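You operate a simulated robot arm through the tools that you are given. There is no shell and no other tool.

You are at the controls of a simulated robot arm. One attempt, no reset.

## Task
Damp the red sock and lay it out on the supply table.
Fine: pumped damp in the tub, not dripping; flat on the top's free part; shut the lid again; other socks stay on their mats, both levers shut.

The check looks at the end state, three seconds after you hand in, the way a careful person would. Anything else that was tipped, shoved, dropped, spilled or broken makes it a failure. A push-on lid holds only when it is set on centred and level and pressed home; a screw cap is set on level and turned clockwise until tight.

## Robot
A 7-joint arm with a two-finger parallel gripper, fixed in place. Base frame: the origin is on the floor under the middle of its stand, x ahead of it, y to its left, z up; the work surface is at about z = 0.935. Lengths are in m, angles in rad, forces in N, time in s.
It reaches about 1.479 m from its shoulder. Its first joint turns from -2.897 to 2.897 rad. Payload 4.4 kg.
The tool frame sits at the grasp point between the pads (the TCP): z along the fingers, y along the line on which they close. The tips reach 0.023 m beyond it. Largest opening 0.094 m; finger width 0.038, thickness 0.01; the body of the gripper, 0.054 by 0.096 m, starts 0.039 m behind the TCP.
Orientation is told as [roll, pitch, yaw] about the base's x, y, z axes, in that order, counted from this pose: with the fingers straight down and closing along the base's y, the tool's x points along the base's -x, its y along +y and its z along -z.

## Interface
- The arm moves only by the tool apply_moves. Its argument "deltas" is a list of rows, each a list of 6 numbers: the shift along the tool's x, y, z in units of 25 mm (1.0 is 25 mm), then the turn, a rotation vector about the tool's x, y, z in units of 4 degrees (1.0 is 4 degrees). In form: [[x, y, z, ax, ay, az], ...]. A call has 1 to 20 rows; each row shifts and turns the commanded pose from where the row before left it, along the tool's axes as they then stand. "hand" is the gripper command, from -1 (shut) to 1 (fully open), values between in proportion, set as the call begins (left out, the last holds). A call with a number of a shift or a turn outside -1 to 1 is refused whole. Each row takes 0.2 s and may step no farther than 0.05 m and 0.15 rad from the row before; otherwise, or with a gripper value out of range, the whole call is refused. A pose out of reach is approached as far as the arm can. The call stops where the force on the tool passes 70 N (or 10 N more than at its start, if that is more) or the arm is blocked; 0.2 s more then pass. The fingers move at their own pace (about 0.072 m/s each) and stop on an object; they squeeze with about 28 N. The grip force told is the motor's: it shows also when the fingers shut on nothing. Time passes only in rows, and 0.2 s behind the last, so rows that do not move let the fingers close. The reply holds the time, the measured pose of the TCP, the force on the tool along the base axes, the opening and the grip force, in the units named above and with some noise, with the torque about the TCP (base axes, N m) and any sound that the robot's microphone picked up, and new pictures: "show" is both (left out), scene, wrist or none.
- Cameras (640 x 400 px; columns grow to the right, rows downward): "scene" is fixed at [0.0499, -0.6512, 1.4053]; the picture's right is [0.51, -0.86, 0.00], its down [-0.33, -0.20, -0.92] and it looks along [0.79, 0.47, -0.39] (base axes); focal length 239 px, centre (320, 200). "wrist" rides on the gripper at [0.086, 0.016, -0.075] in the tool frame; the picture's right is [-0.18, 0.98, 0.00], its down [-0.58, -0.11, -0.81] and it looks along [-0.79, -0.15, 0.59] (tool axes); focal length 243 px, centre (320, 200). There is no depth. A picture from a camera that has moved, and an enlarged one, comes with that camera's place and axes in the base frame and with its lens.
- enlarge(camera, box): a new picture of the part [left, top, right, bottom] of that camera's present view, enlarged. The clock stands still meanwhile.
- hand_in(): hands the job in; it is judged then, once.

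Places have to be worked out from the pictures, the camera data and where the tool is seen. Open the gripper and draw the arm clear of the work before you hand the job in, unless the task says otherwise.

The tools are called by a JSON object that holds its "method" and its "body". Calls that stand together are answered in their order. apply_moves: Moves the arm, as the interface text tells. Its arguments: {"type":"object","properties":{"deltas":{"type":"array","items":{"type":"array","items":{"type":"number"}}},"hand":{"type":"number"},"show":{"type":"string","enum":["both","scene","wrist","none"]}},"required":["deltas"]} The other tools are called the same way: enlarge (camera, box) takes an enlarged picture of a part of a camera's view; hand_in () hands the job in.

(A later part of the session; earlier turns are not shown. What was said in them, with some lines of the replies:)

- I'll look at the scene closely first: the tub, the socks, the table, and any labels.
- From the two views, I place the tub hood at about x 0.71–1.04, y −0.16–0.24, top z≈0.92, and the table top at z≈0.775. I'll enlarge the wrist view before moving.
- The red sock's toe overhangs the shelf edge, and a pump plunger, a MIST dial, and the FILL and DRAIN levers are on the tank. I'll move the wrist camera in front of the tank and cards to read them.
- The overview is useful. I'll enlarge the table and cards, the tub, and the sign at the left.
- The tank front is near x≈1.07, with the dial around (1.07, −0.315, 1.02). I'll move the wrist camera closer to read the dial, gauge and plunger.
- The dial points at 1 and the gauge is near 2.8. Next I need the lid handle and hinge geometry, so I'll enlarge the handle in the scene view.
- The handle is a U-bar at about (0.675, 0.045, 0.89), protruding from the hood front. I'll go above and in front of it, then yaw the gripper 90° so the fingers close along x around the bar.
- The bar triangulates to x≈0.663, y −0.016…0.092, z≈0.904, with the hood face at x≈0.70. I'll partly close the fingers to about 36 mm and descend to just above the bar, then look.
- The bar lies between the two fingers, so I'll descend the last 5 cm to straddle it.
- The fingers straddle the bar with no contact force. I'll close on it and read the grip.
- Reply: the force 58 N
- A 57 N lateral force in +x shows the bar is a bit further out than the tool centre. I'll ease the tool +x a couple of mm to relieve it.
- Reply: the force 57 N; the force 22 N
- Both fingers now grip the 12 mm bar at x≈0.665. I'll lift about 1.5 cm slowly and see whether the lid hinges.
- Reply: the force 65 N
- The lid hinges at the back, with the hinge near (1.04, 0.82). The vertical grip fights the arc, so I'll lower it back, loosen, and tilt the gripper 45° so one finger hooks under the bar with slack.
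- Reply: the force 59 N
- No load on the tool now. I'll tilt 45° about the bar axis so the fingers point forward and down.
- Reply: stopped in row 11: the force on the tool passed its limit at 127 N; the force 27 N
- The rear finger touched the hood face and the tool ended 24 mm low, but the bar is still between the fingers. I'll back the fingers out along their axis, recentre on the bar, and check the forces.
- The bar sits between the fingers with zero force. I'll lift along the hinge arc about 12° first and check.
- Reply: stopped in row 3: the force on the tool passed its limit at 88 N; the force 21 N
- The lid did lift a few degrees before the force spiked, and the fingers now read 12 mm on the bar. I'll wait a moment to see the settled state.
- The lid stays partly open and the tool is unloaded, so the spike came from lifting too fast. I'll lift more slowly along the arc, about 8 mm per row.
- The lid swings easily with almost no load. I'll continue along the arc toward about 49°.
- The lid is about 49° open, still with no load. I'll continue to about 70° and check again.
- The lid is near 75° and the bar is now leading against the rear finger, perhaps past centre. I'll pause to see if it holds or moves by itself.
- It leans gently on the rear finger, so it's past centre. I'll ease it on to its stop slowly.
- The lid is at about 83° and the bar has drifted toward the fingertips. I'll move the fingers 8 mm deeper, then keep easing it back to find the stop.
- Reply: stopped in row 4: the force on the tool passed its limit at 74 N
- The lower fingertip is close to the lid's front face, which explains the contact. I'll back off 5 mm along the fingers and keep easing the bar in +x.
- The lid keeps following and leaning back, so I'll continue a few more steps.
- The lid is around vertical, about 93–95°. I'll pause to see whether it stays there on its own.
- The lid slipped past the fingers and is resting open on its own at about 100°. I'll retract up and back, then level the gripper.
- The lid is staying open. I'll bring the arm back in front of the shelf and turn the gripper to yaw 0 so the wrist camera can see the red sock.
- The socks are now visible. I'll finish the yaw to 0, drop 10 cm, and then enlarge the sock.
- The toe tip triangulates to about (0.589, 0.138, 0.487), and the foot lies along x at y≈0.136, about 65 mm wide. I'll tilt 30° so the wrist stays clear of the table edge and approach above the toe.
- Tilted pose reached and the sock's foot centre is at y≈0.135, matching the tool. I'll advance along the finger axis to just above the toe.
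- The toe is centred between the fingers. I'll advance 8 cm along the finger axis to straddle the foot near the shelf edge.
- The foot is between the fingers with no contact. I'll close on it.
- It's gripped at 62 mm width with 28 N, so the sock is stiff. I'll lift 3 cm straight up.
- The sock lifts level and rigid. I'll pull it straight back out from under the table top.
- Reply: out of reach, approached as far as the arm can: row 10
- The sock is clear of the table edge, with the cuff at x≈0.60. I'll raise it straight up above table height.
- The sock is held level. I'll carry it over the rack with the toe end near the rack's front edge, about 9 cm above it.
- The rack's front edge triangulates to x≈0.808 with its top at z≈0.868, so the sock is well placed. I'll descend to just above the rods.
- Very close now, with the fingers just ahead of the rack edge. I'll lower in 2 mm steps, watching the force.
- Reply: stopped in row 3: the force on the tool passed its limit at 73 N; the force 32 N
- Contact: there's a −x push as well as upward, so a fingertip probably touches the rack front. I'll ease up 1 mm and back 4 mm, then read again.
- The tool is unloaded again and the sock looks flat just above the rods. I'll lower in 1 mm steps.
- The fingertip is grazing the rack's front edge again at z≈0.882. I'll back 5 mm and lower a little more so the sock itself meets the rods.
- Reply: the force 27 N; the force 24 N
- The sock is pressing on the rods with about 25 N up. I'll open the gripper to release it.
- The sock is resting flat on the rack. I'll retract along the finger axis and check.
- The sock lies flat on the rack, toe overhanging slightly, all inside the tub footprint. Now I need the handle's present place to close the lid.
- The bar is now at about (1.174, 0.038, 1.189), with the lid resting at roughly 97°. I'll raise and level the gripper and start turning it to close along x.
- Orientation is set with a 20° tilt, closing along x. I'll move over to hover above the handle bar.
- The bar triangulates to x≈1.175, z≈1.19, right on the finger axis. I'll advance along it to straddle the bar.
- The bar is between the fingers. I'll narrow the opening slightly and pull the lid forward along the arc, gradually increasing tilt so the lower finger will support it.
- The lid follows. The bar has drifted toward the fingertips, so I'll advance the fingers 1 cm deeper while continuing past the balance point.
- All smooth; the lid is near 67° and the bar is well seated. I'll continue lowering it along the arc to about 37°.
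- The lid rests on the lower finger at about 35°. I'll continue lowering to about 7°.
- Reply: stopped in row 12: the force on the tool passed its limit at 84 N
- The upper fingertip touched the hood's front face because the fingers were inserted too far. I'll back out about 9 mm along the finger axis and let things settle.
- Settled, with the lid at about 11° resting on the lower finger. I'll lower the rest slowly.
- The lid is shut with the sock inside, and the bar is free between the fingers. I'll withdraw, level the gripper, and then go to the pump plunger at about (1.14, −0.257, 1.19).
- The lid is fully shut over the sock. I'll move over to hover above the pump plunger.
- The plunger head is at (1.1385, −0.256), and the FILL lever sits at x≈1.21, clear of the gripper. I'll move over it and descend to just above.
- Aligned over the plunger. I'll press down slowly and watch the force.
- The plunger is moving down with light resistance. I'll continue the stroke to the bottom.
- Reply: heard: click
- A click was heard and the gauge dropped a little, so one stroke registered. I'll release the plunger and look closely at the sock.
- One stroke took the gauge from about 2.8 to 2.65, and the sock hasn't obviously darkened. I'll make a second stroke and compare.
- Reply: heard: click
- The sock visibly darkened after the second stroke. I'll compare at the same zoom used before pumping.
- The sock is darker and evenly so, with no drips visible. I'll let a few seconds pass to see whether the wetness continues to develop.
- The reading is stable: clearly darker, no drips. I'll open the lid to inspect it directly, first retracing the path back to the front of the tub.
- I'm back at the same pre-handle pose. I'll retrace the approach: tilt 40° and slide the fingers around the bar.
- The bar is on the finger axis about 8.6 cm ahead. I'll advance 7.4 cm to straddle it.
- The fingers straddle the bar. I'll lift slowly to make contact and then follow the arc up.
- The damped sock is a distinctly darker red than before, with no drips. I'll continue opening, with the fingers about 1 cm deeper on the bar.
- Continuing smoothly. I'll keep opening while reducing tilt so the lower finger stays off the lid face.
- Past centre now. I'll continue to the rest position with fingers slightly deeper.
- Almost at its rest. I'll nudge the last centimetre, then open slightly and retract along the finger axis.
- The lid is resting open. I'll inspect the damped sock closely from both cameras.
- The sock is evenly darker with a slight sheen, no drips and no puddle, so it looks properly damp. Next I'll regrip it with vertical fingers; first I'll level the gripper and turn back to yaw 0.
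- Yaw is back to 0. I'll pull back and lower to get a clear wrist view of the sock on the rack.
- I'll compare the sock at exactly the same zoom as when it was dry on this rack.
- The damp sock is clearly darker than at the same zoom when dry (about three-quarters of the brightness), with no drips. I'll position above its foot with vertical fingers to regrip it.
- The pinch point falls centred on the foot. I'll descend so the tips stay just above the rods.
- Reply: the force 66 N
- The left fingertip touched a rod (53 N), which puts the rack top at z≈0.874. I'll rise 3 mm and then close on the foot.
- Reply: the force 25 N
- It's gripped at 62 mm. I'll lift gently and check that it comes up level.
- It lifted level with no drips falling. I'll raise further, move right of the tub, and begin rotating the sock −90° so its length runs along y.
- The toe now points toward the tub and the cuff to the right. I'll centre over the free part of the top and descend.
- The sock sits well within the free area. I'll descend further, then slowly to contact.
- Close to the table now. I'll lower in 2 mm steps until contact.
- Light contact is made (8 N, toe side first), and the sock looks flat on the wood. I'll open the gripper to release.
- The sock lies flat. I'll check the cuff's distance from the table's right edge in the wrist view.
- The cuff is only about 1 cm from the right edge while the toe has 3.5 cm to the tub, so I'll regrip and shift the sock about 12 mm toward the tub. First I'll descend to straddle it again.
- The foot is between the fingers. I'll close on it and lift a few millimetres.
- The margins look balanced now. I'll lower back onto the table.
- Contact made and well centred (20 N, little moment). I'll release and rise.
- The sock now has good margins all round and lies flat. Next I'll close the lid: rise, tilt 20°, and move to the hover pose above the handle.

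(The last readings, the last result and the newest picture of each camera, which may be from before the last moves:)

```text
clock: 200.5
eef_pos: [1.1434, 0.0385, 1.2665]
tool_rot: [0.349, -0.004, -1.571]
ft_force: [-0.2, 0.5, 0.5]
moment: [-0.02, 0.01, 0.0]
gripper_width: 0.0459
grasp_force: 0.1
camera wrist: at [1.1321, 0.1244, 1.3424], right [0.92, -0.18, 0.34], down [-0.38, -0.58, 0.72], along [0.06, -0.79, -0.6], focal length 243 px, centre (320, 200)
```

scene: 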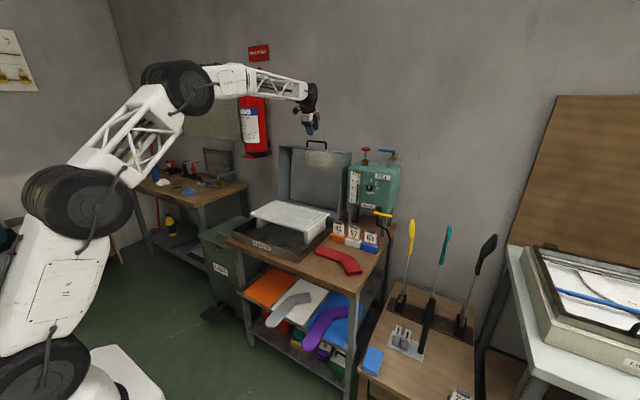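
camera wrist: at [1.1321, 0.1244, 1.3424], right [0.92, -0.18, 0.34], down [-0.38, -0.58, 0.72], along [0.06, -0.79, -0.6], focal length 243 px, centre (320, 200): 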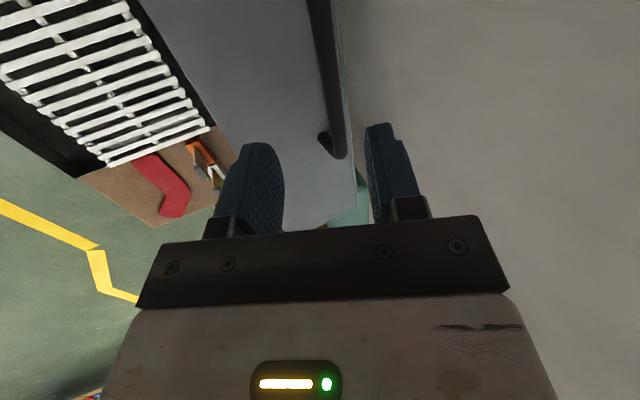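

Same hover as before, with the bar on the finger axis. I'll advance to straddle it.

{"method": "apply_moves", "body": {"deltas": [[0, 0.1, 0.6, 0, 0, 0], [0, 0, 0.6, 0, 0, 0], [0, 0, 0.6, 0, 0, 0], [0, 0, 0.6, 0, 0, 0], [0, 0, 0.5, 0, 0, 0]], "show": "wrist"}}

{"method": "enlarge", "body": {"camera": "scene", "box": [270, 110, 370, 190]}}

```text
clock: 201.7
eef_pos: [1.1717, 0.0378, 1.1988]
tool_rot: [0.351, -0.003, -1.569]
ft_force: [-0.2, 0.3, 1.0]
moment: [0.0, 0.03, -0.03]
gripper_width: 0.0461
grasp_force: 0.0
camera wrist: at [1.1608, 0.1248, 1.2751], right [0.92, -0.18, 0.34], down [-0.38, -0.58, 0.72], along [0.06, -0.8, -0.6], focal length 243 px, centre (320, 200)
```

wrist: 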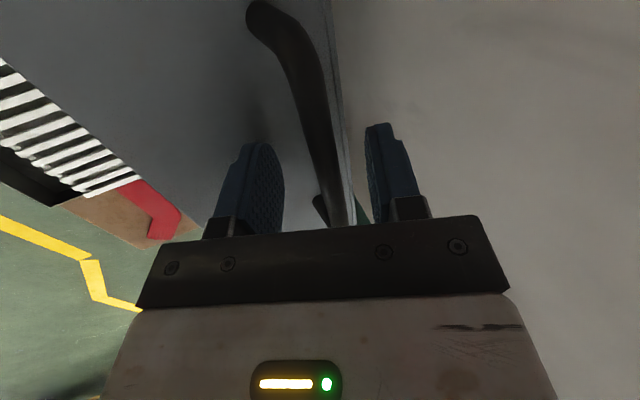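

```text
5.00 times, centred on (320, 150) of scene
camera zoom: at [0.0499, -0.6512, 1.4053], right [0.51, -0.86, 0.0], down [-0.33, -0.2, -0.92], along [0.79, 0.47, -0.39], focal length 1197 px, centre (320, 450)
```

zoom: 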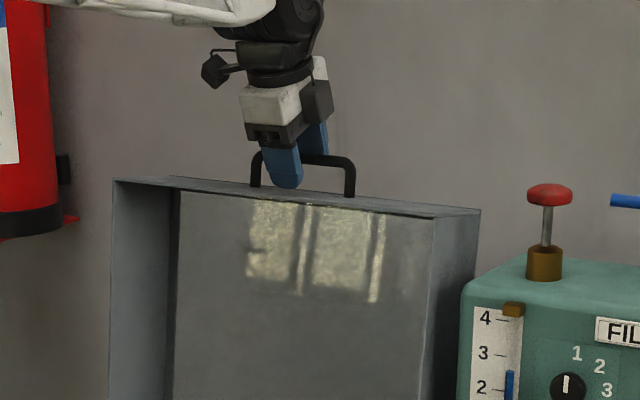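

Same position as the first closing. I'll replay that successful path: pull the lid forward with gradually increasing tilt.

{"method": "apply_moves", "body": {"deltas": [[0, 0, 0, 0, 0, 0], [0, -0.3, -0.2, 0, 0, 0], [0, -0.43, -0.334, -0.25, 0, 0], [0, -0.439, -0.326, -0.25, 0, 0], [0, -0.445, -0.318, -0.25, 0, 0], [0, -0.45, -0.311, -0.25, 0, 0], [0, -0.456, -0.27, -0.25, 0, 0], [0, -0.461, -0.25, -0.25, 0, 0], [0, -0.466, -0.24, -0.25, 0, 0]], "hand": -0.36, "show": "wrist"}}

{"method": "apply_moves", "body": {"deltas": [[0, -0.4, -0.14, -0.25, 0, 0], [0, -0.45, -0.18, -0.25, 0, 0], [0, -0.476, -0.18, -0.25, 0, 0], [0, -0.48, -0.24, -0.25, 0, 0], [0, -0.485, -0.253, -0.25, 0, 0], [0, -0.489, -0.245, -0.25, 0, 0], [0, -0.493, -0.236, -0.25, 0, 0], [0, -0.497, -0.228, -0.25, 0, 0]]}}

```text
clock: 203.7
eef_pos: [1.0712, 0.0386, 1.2177]
tool_rot: [0.471, -0.006, -1.568]
ft_force: [1.5, -1.0, 1.8]
moment: [0.03, -0.05, 0.01]
gripper_width: 0.031
grasp_force: 0.9
camera wrist: at [1.0504, 0.125, 1.2914], right [0.88, -0.18, 0.45], down [-0.46, -0.58, 0.67], along [0.14, -0.8, -0.59], focal length 243 px, centre (320, 200)
```

wrist: 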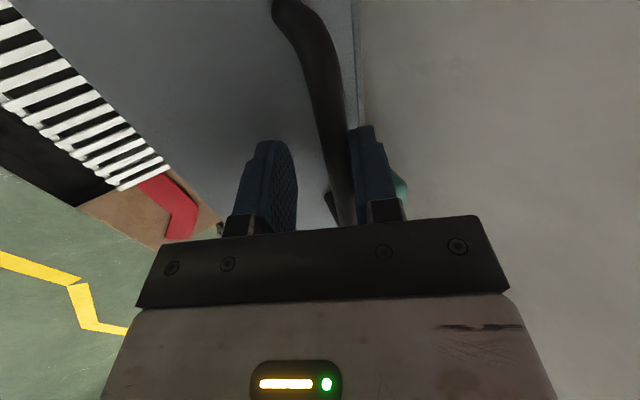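

```text
clock: 205.5
eef_pos: [0.9672, 0.0395, 1.2049]
tool_rot: [0.611, -0.006, -1.57]
ft_force: [0.2, 0.7, 0.7]
moment: [0.03, -0.01, 0.0]
gripper_width: 0.0301
grasp_force: 0.5
camera wrist: at [0.9369, 0.1253, 1.2765], right [0.81, -0.18, 0.56], down [-0.55, -0.58, 0.6], along [0.22, -0.79, -0.57], focal length 243 px, centre (320, 200)
```

scene: 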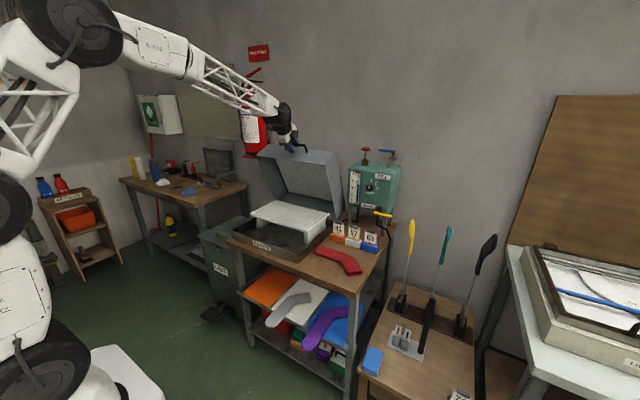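
wrist: 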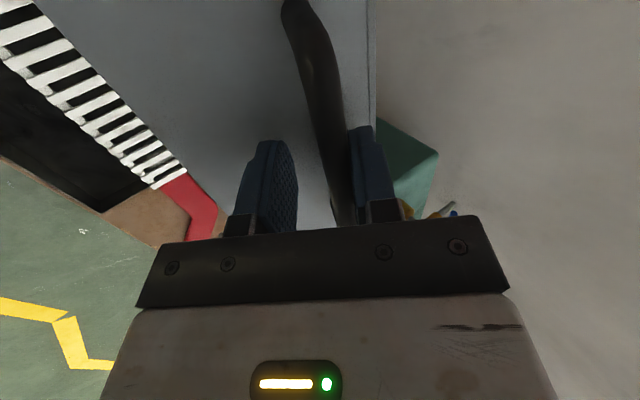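

Matches the first run. I'll continue lowering, drawing the fingers back slightly so the upper tip won't touch the lid face this time.

{"method": "apply_moves", "body": {"deltas": [[0, -0.501, -0.229, -0.25, 0, 0], [0, -0.505, -0.22, -0.25, 0, 0], [0, -0.509, -0.211, -0.25, 0, 0], [0, -0.512, -0.202, -0.25, 0, 0], [0, -0.515, -0.194, -0.25, 0, 0], [0, -0.52, -0.189, 0, 0, 0], [0, -0.526, -0.171, 0, 0, 0], [0, -0.531, -0.152, 0, 0, 0], [0, -0.535, -0.134, 0, 0, 0], [0, -0.539, -0.115, 0, 0, 0], [0, -0.542, -0.096, 0, 0, 0], [0, -0.544, -0.077, 0, 0, 0], [0, -0.546, -0.058, 0, 0, 0], [0, -0.547, -0.039, 0, 0, 0], [0, -0.547, -0.02, 0, 0, 0]]}}

```text
clock: 208.7
eef_pos: [0.781, 0.0387, 1.1239]
tool_rot: [0.697, -0.004, -1.569]
ft_force: [-0.5, 0.5, 0.3]
moment: [0.0, 0.03, -0.02]
gripper_width: 0.0306
grasp_force: 0.8
camera wrist: at [0.7444, 0.1253, 1.1913], right [0.75, -0.18, 0.63], down [-0.6, -0.58, 0.55], along [0.27, -0.79, -0.55], focal length 243 px, centre (320, 200)
```

scene: 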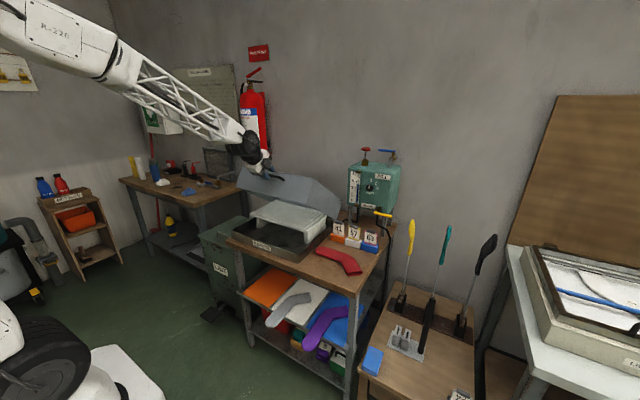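
wrist: 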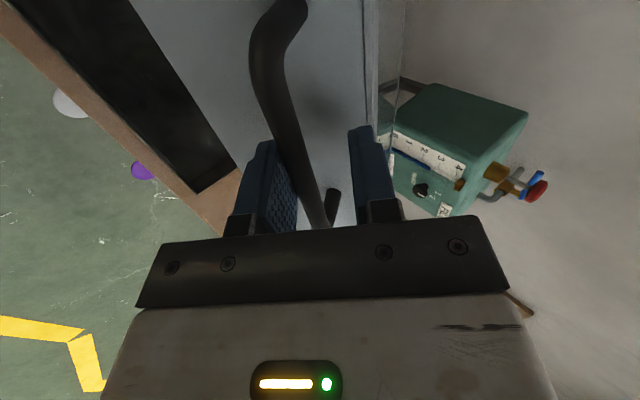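

The lid rests on the lower finger at about 35° with good insertion. I'll continue down to about 11°.

{"method": "apply_moves", "body": {"deltas": [[0, -0.546, 0.023, 0, 0, 0], [0, -0.544, 0.042, 0, 0, 0], [0, -0.542, 0.061, 0, 0, 0], [0, -0.539, 0.08, 0, 0, 0], [0, -0.535, 0.099, 0, 0, 0], [0, -0.531, 0.112, 0, 0, 0], [0, -0.526, 0.131, 0, 0, 0], [0, -0.52, 0.149, 0, 0, 0], [0, -0.514, 0.167, 0, 0, 0], [0, -0.507, 0.185, 0, 0, 0], [0, -0.5, 0.202, 0, 0, 0]]}}

{"method": "enlarge", "body": {"camera": "scene", "box": [220, 160, 360, 260]}}

```text
clock: 211.1
eef_pos: [0.6897, 0.0385, 1.0064]
tool_rot: [0.698, -0.006, -1.57]
ft_force: [-1.8, -0.9, -1.8]
moment: [-0.04, 0.0, 0.01]
gripper_width: 0.0308
grasp_force: 1.1
camera wrist: at [0.6538, 0.1252, 1.0745], right [0.75, -0.18, 0.63], down [-0.6, -0.58, 0.55], along [0.27, -0.79, -0.54], focal length 243 px, centre (320, 200)
```

scene: 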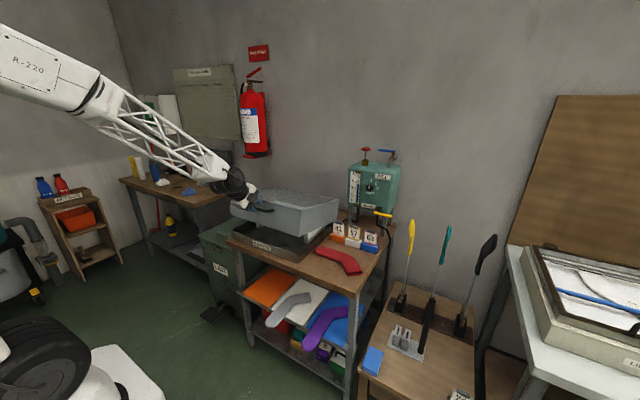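
wrist: 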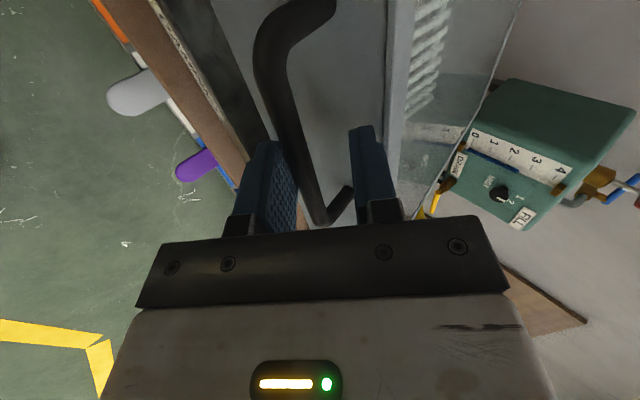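

```text
4.00 times, centred on (290, 210) of scene
camera zoom: at [0.0499, -0.6512, 1.4053], right [0.51, -0.86, 0.0], down [-0.33, -0.2, -0.92], along [0.79, 0.47, -0.39], focal length 958 px, centre (440, 160)
```

zoom: 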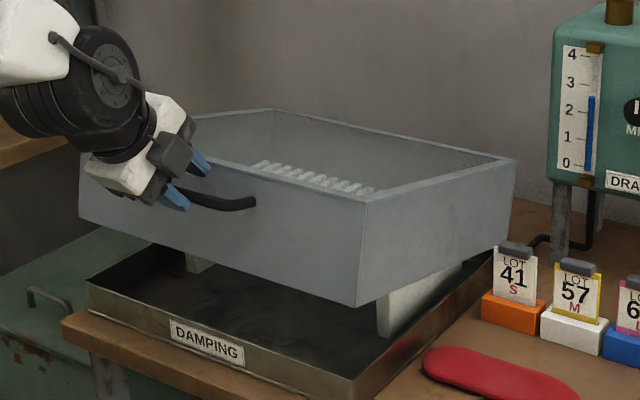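

About 13° left. I'll lower the rest gently until the lid rests shut.

{"method": "apply_moves", "body": {"deltas": [[0, -0.37, 0.176, 0, 0, 0], [0, -0.366, 0.185, 0, 0, 0], [0, -0.361, 0.195, 0, 0, 0], [0, -0.355, 0.204, 0, 0, 0], [0, -0.35, 0.214, 0, 0, 0], [0, -0.344, 0.223, 0, 0, 0], [0, -0.338, 0.232, 0, 0, 0], [0, -0.332, 0.24, 0, 0, 0], [0, -0.25, 0.19, 0, 0, 0], [0, -0.08, 0.03, 0, 0, 0], [0, 0, 0, 0, 0, 0]]}}

{"method": "enlarge", "body": {"camera": "scene", "box": [220, 170, 360, 260]}}

```text
clock: 213.5
eef_pos: [0.6596, 0.0387, 0.9194]
tool_rot: [0.699, -0.004, -1.572]
ft_force: [-0.6, 0.2, 0.1]
moment: [0.0, 0.01, 0.01]
gripper_width: 0.03
grasp_force: 0.0
camera wrist: at [0.6238, 0.1241, 0.9865], right [0.75, -0.18, 0.63], down [-0.6, -0.58, 0.55], along [0.27, -0.79, -0.55], focal length 243 px, centre (320, 200)
```

scene: 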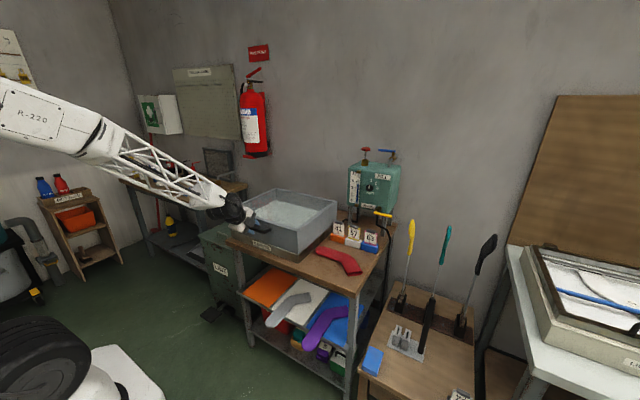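
wrist: 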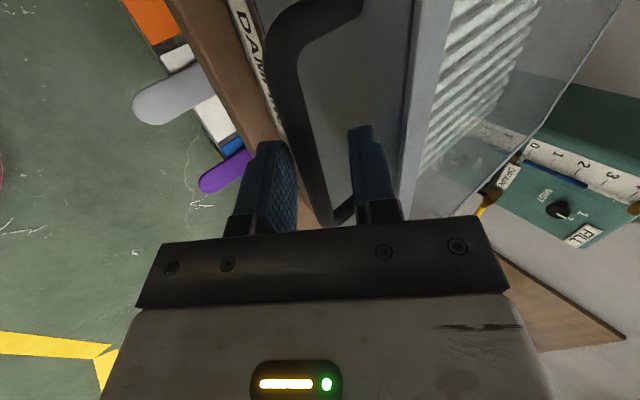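

```text
4.44 times, centred on (290, 215) of scene
camera zoom: at [0.0499, -0.6512, 1.4053], right [0.51, -0.86, 0.0], down [-0.33, -0.2, -0.92], along [0.79, 0.47, -0.39], focal length 1064 px, centre (453, 133)
```

zoom: 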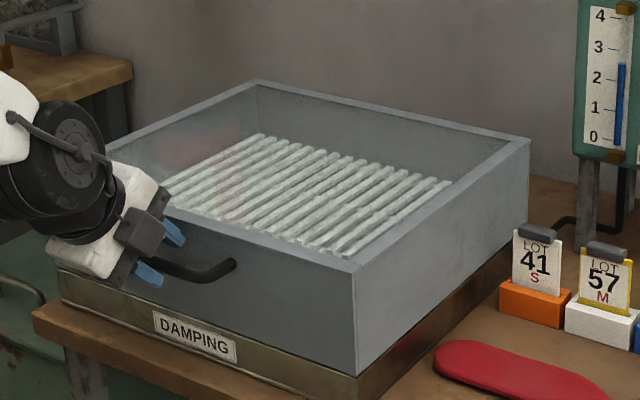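

The lid is shut. I'll withdraw from the handle along the finger axis, level the gripper and pull clear.

{"method": "apply_moves", "body": {"deltas": [[0, 0, -0.6, 0, 0, 0], [0, 0, -1, 0, 0, 0], [0, 0, -1, 0, 0, 0], [0, 0, -1, 0, 0, 0], [0, 0, -1, 0, 0, 0], [0, 0, -0.6, 1, 0, 0], [0, 0, -0.6, 1, 0, 0], [0, 0, -0.6, 1, 0, 0], [0, 0, -0.6, 1, 0, 0], [0, 0, -0.6, 1, 0, 0], [0, 0, -0.6, 1, 0, 0], [0, 0, -0.6, 1, 0, 0], [0, 0, -0.6, 1, 0, 0], [0, 0, -0.6, 1, 0, 0], [0, 0, -0.6, 1, 0, 0]], "show": "none"}}

{"method": "apply_moves", "body": {"deltas": [[0.3, -0.5, -0.8, 0, 0, 0], [0.3, -0.5, -0.8, 0, 0, 0], [0.3, -0.5, -0.8, 0, 0, 0], [0.3, 0, -0.8, 0, 0, 0]], "hand": 1}}

{"method": "enlarge", "body": {"camera": "scene", "box": [220, 170, 360, 260]}}

{"method": "enlarge", "body": {"camera": "scene", "box": [300, 220, 390, 300]}}

{"method": "enlarge", "body": {"camera": "scene", "box": [340, 140, 410, 220]}}

{"method": "enlarge", "body": {"camera": "scene", "box": [220, 250, 400, 390]}}

```text
clock: 216.7
eef_pos: [0.5314, 0.0389, 1.1435]
tool_rot: [-0.002, -0.005, -1.569]
ft_force: [0.4, -0.7, -0.2]
moment: [0.0, 0.05, 0.0]
gripper_width: 0.0303
grasp_force: 0.1
```

```text
clock: 217.7
eef_pos: [0.4929, 0.068, 1.2243]
tool_rot: [-0.001, -0.004, -1.569]
ft_force: [-0.3, 0.0, 0.4]
moment: [0.04, 0.03, 0.02]
gripper_width: 0.0937
grasp_force: 0.0
camera wrist: at [0.5086, 0.155, 1.299], right [0.98, -0.18, 0.0], down [-0.11, -0.58, 0.81], along [-0.15, -0.8, -0.59], focal length 243 px, centre (320, 200)
```

scene: 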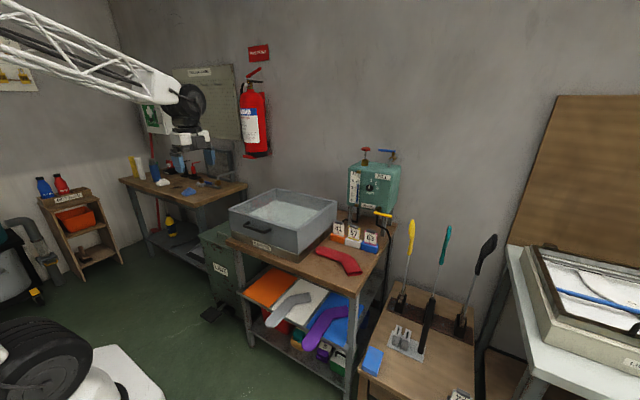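
wrist: 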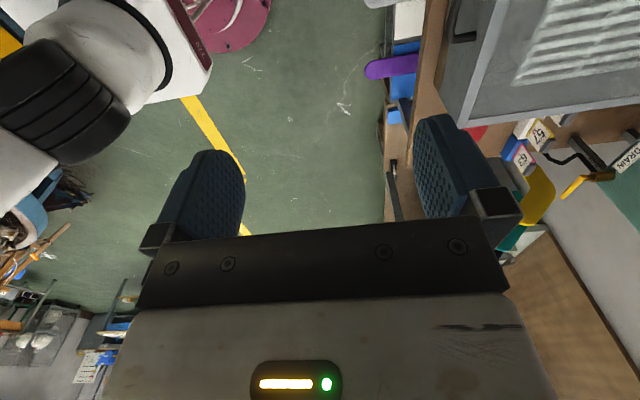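

```text
4.44 times, centred on (290, 215) of scene
camera zoom: at [0.0499, -0.6512, 1.4053], right [0.51, -0.86, 0.0], down [-0.33, -0.2, -0.92], along [0.79, 0.47, -0.39], focal length 1064 px, centre (453, 133)
```

zoom: 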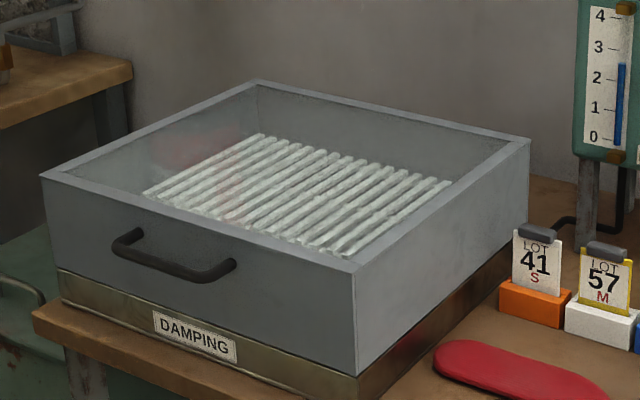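

```text
5.00 times, centred on (345, 260) of scene
camera zoom: at [0.0499, -0.6512, 1.4053], right [0.51, -0.86, 0.0], down [-0.33, -0.2, -0.92], along [0.79, 0.47, -0.39], focal length 1197 px, centre (195, -100)
```

zoom: 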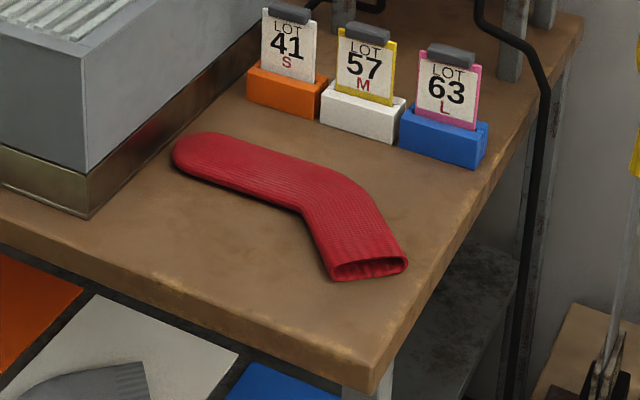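

```text
5.00 times, centred on (375, 180) of scene
camera zoom: at [0.0499, -0.6512, 1.4053], right [0.51, -0.86, 0.0], down [-0.33, -0.2, -0.92], along [0.79, 0.47, -0.39], focal length 1197 px, centre (45, 300)
```

zoom: 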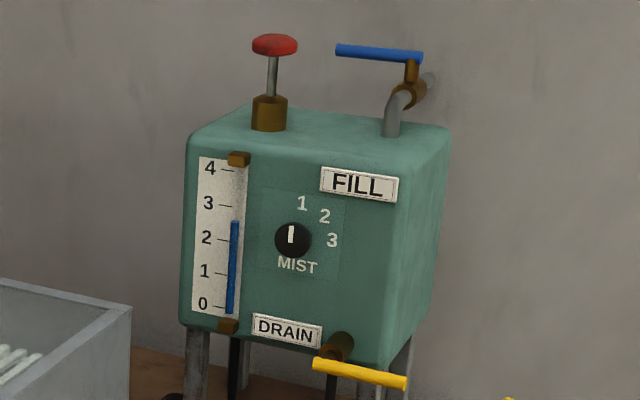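

```text
2.86 times, centred on (310, 320) of scene
camera zoom: at [0.0499, -0.6512, 1.4053], right [0.51, -0.86, 0.0], down [-0.33, -0.2, -0.92], along [0.79, 0.47, -0.39], focal length 684 px, centre (349, -143)
```

zoom: 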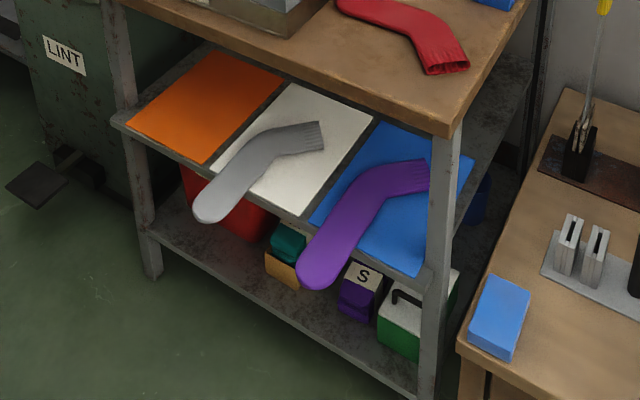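

Everything looks in order. I'll do one last close check of the sock's damp look and the table below it.

{"method": "enlarge", "body": {"camera": "scene", "box": [310, 235, 380, 285]}}

{"method": "enlarge", "body": {"camera": "scene", "box": [270, 190, 410, 310]}}

```text
8.00 times, centred on (345, 260) of scene
camera zoom: at [0.0499, -0.6512, 1.4053], right [0.51, -0.86, 0.0], down [-0.33, -0.2, -0.92], along [0.79, 0.47, -0.39], focal length 1915 px, centre (120, -280)
```

zoom: 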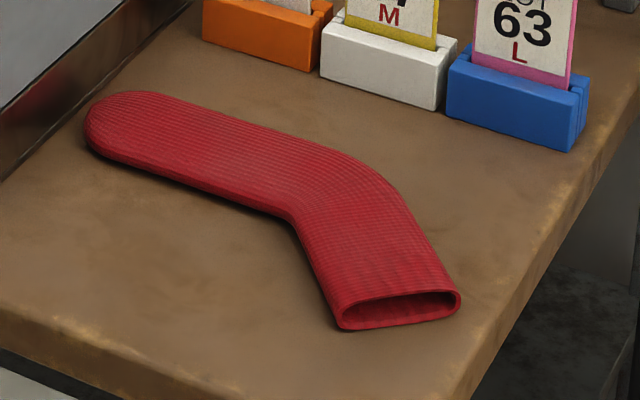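

```text
3.33 times, centred on (340, 250) of scene
camera zoom: at [0.0499, -0.6512, 1.4053], right [0.51, -0.86, 0.0], down [-0.33, -0.2, -0.92], along [0.79, 0.47, -0.39], focal length 798 px, centre (253, 33)
```

zoom: 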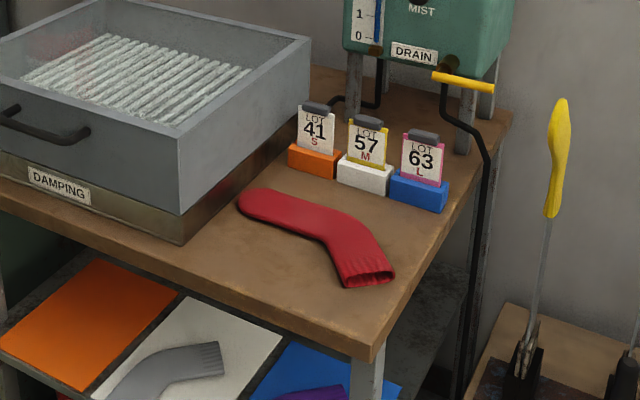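

The sock lies flat and evenly damp, with no drips or marks on the table. The lid is shut, the other socks are on their mats, the levers are unchanged, and the open gripper is clear of the work. I'm handing in.

{"method": "hand_in", "body": {}}

```text
The job is handed in.
```

I handed the job in with the red sock damped and laid flat on the supply table's free part. I don't have the check's verdict.

- **Damping:** I gave the pump two strokes with the MIST dial at 1, the tub lid shut and the sock inside. The sock darkened clearly after the second stroke, and I saw no drips on the rack or the table. I judged "damp enough" by that colour change alone, so it is the least certain part.
- **Placement:** I set the sock down once with the cuff about 1 cm from the table's right edge. I then regripped it and moved it about 12 mm toward the tub, so neither end is close to an edge. It is not touching the tub or the lot cards.
- **Lid:** It is shut again. While I was opening and closing it, a fingertip touched the lid or handle a few times hard enough to trip the force stop. I saw no damage.
- **Everything else:** The grey and purple socks are still on their mats. I didn't touch the FILL or DRAIN levers, and the gauge stayed at about 2.5 after pumping.
- **Arm:** The gripper is open and clear of the work.
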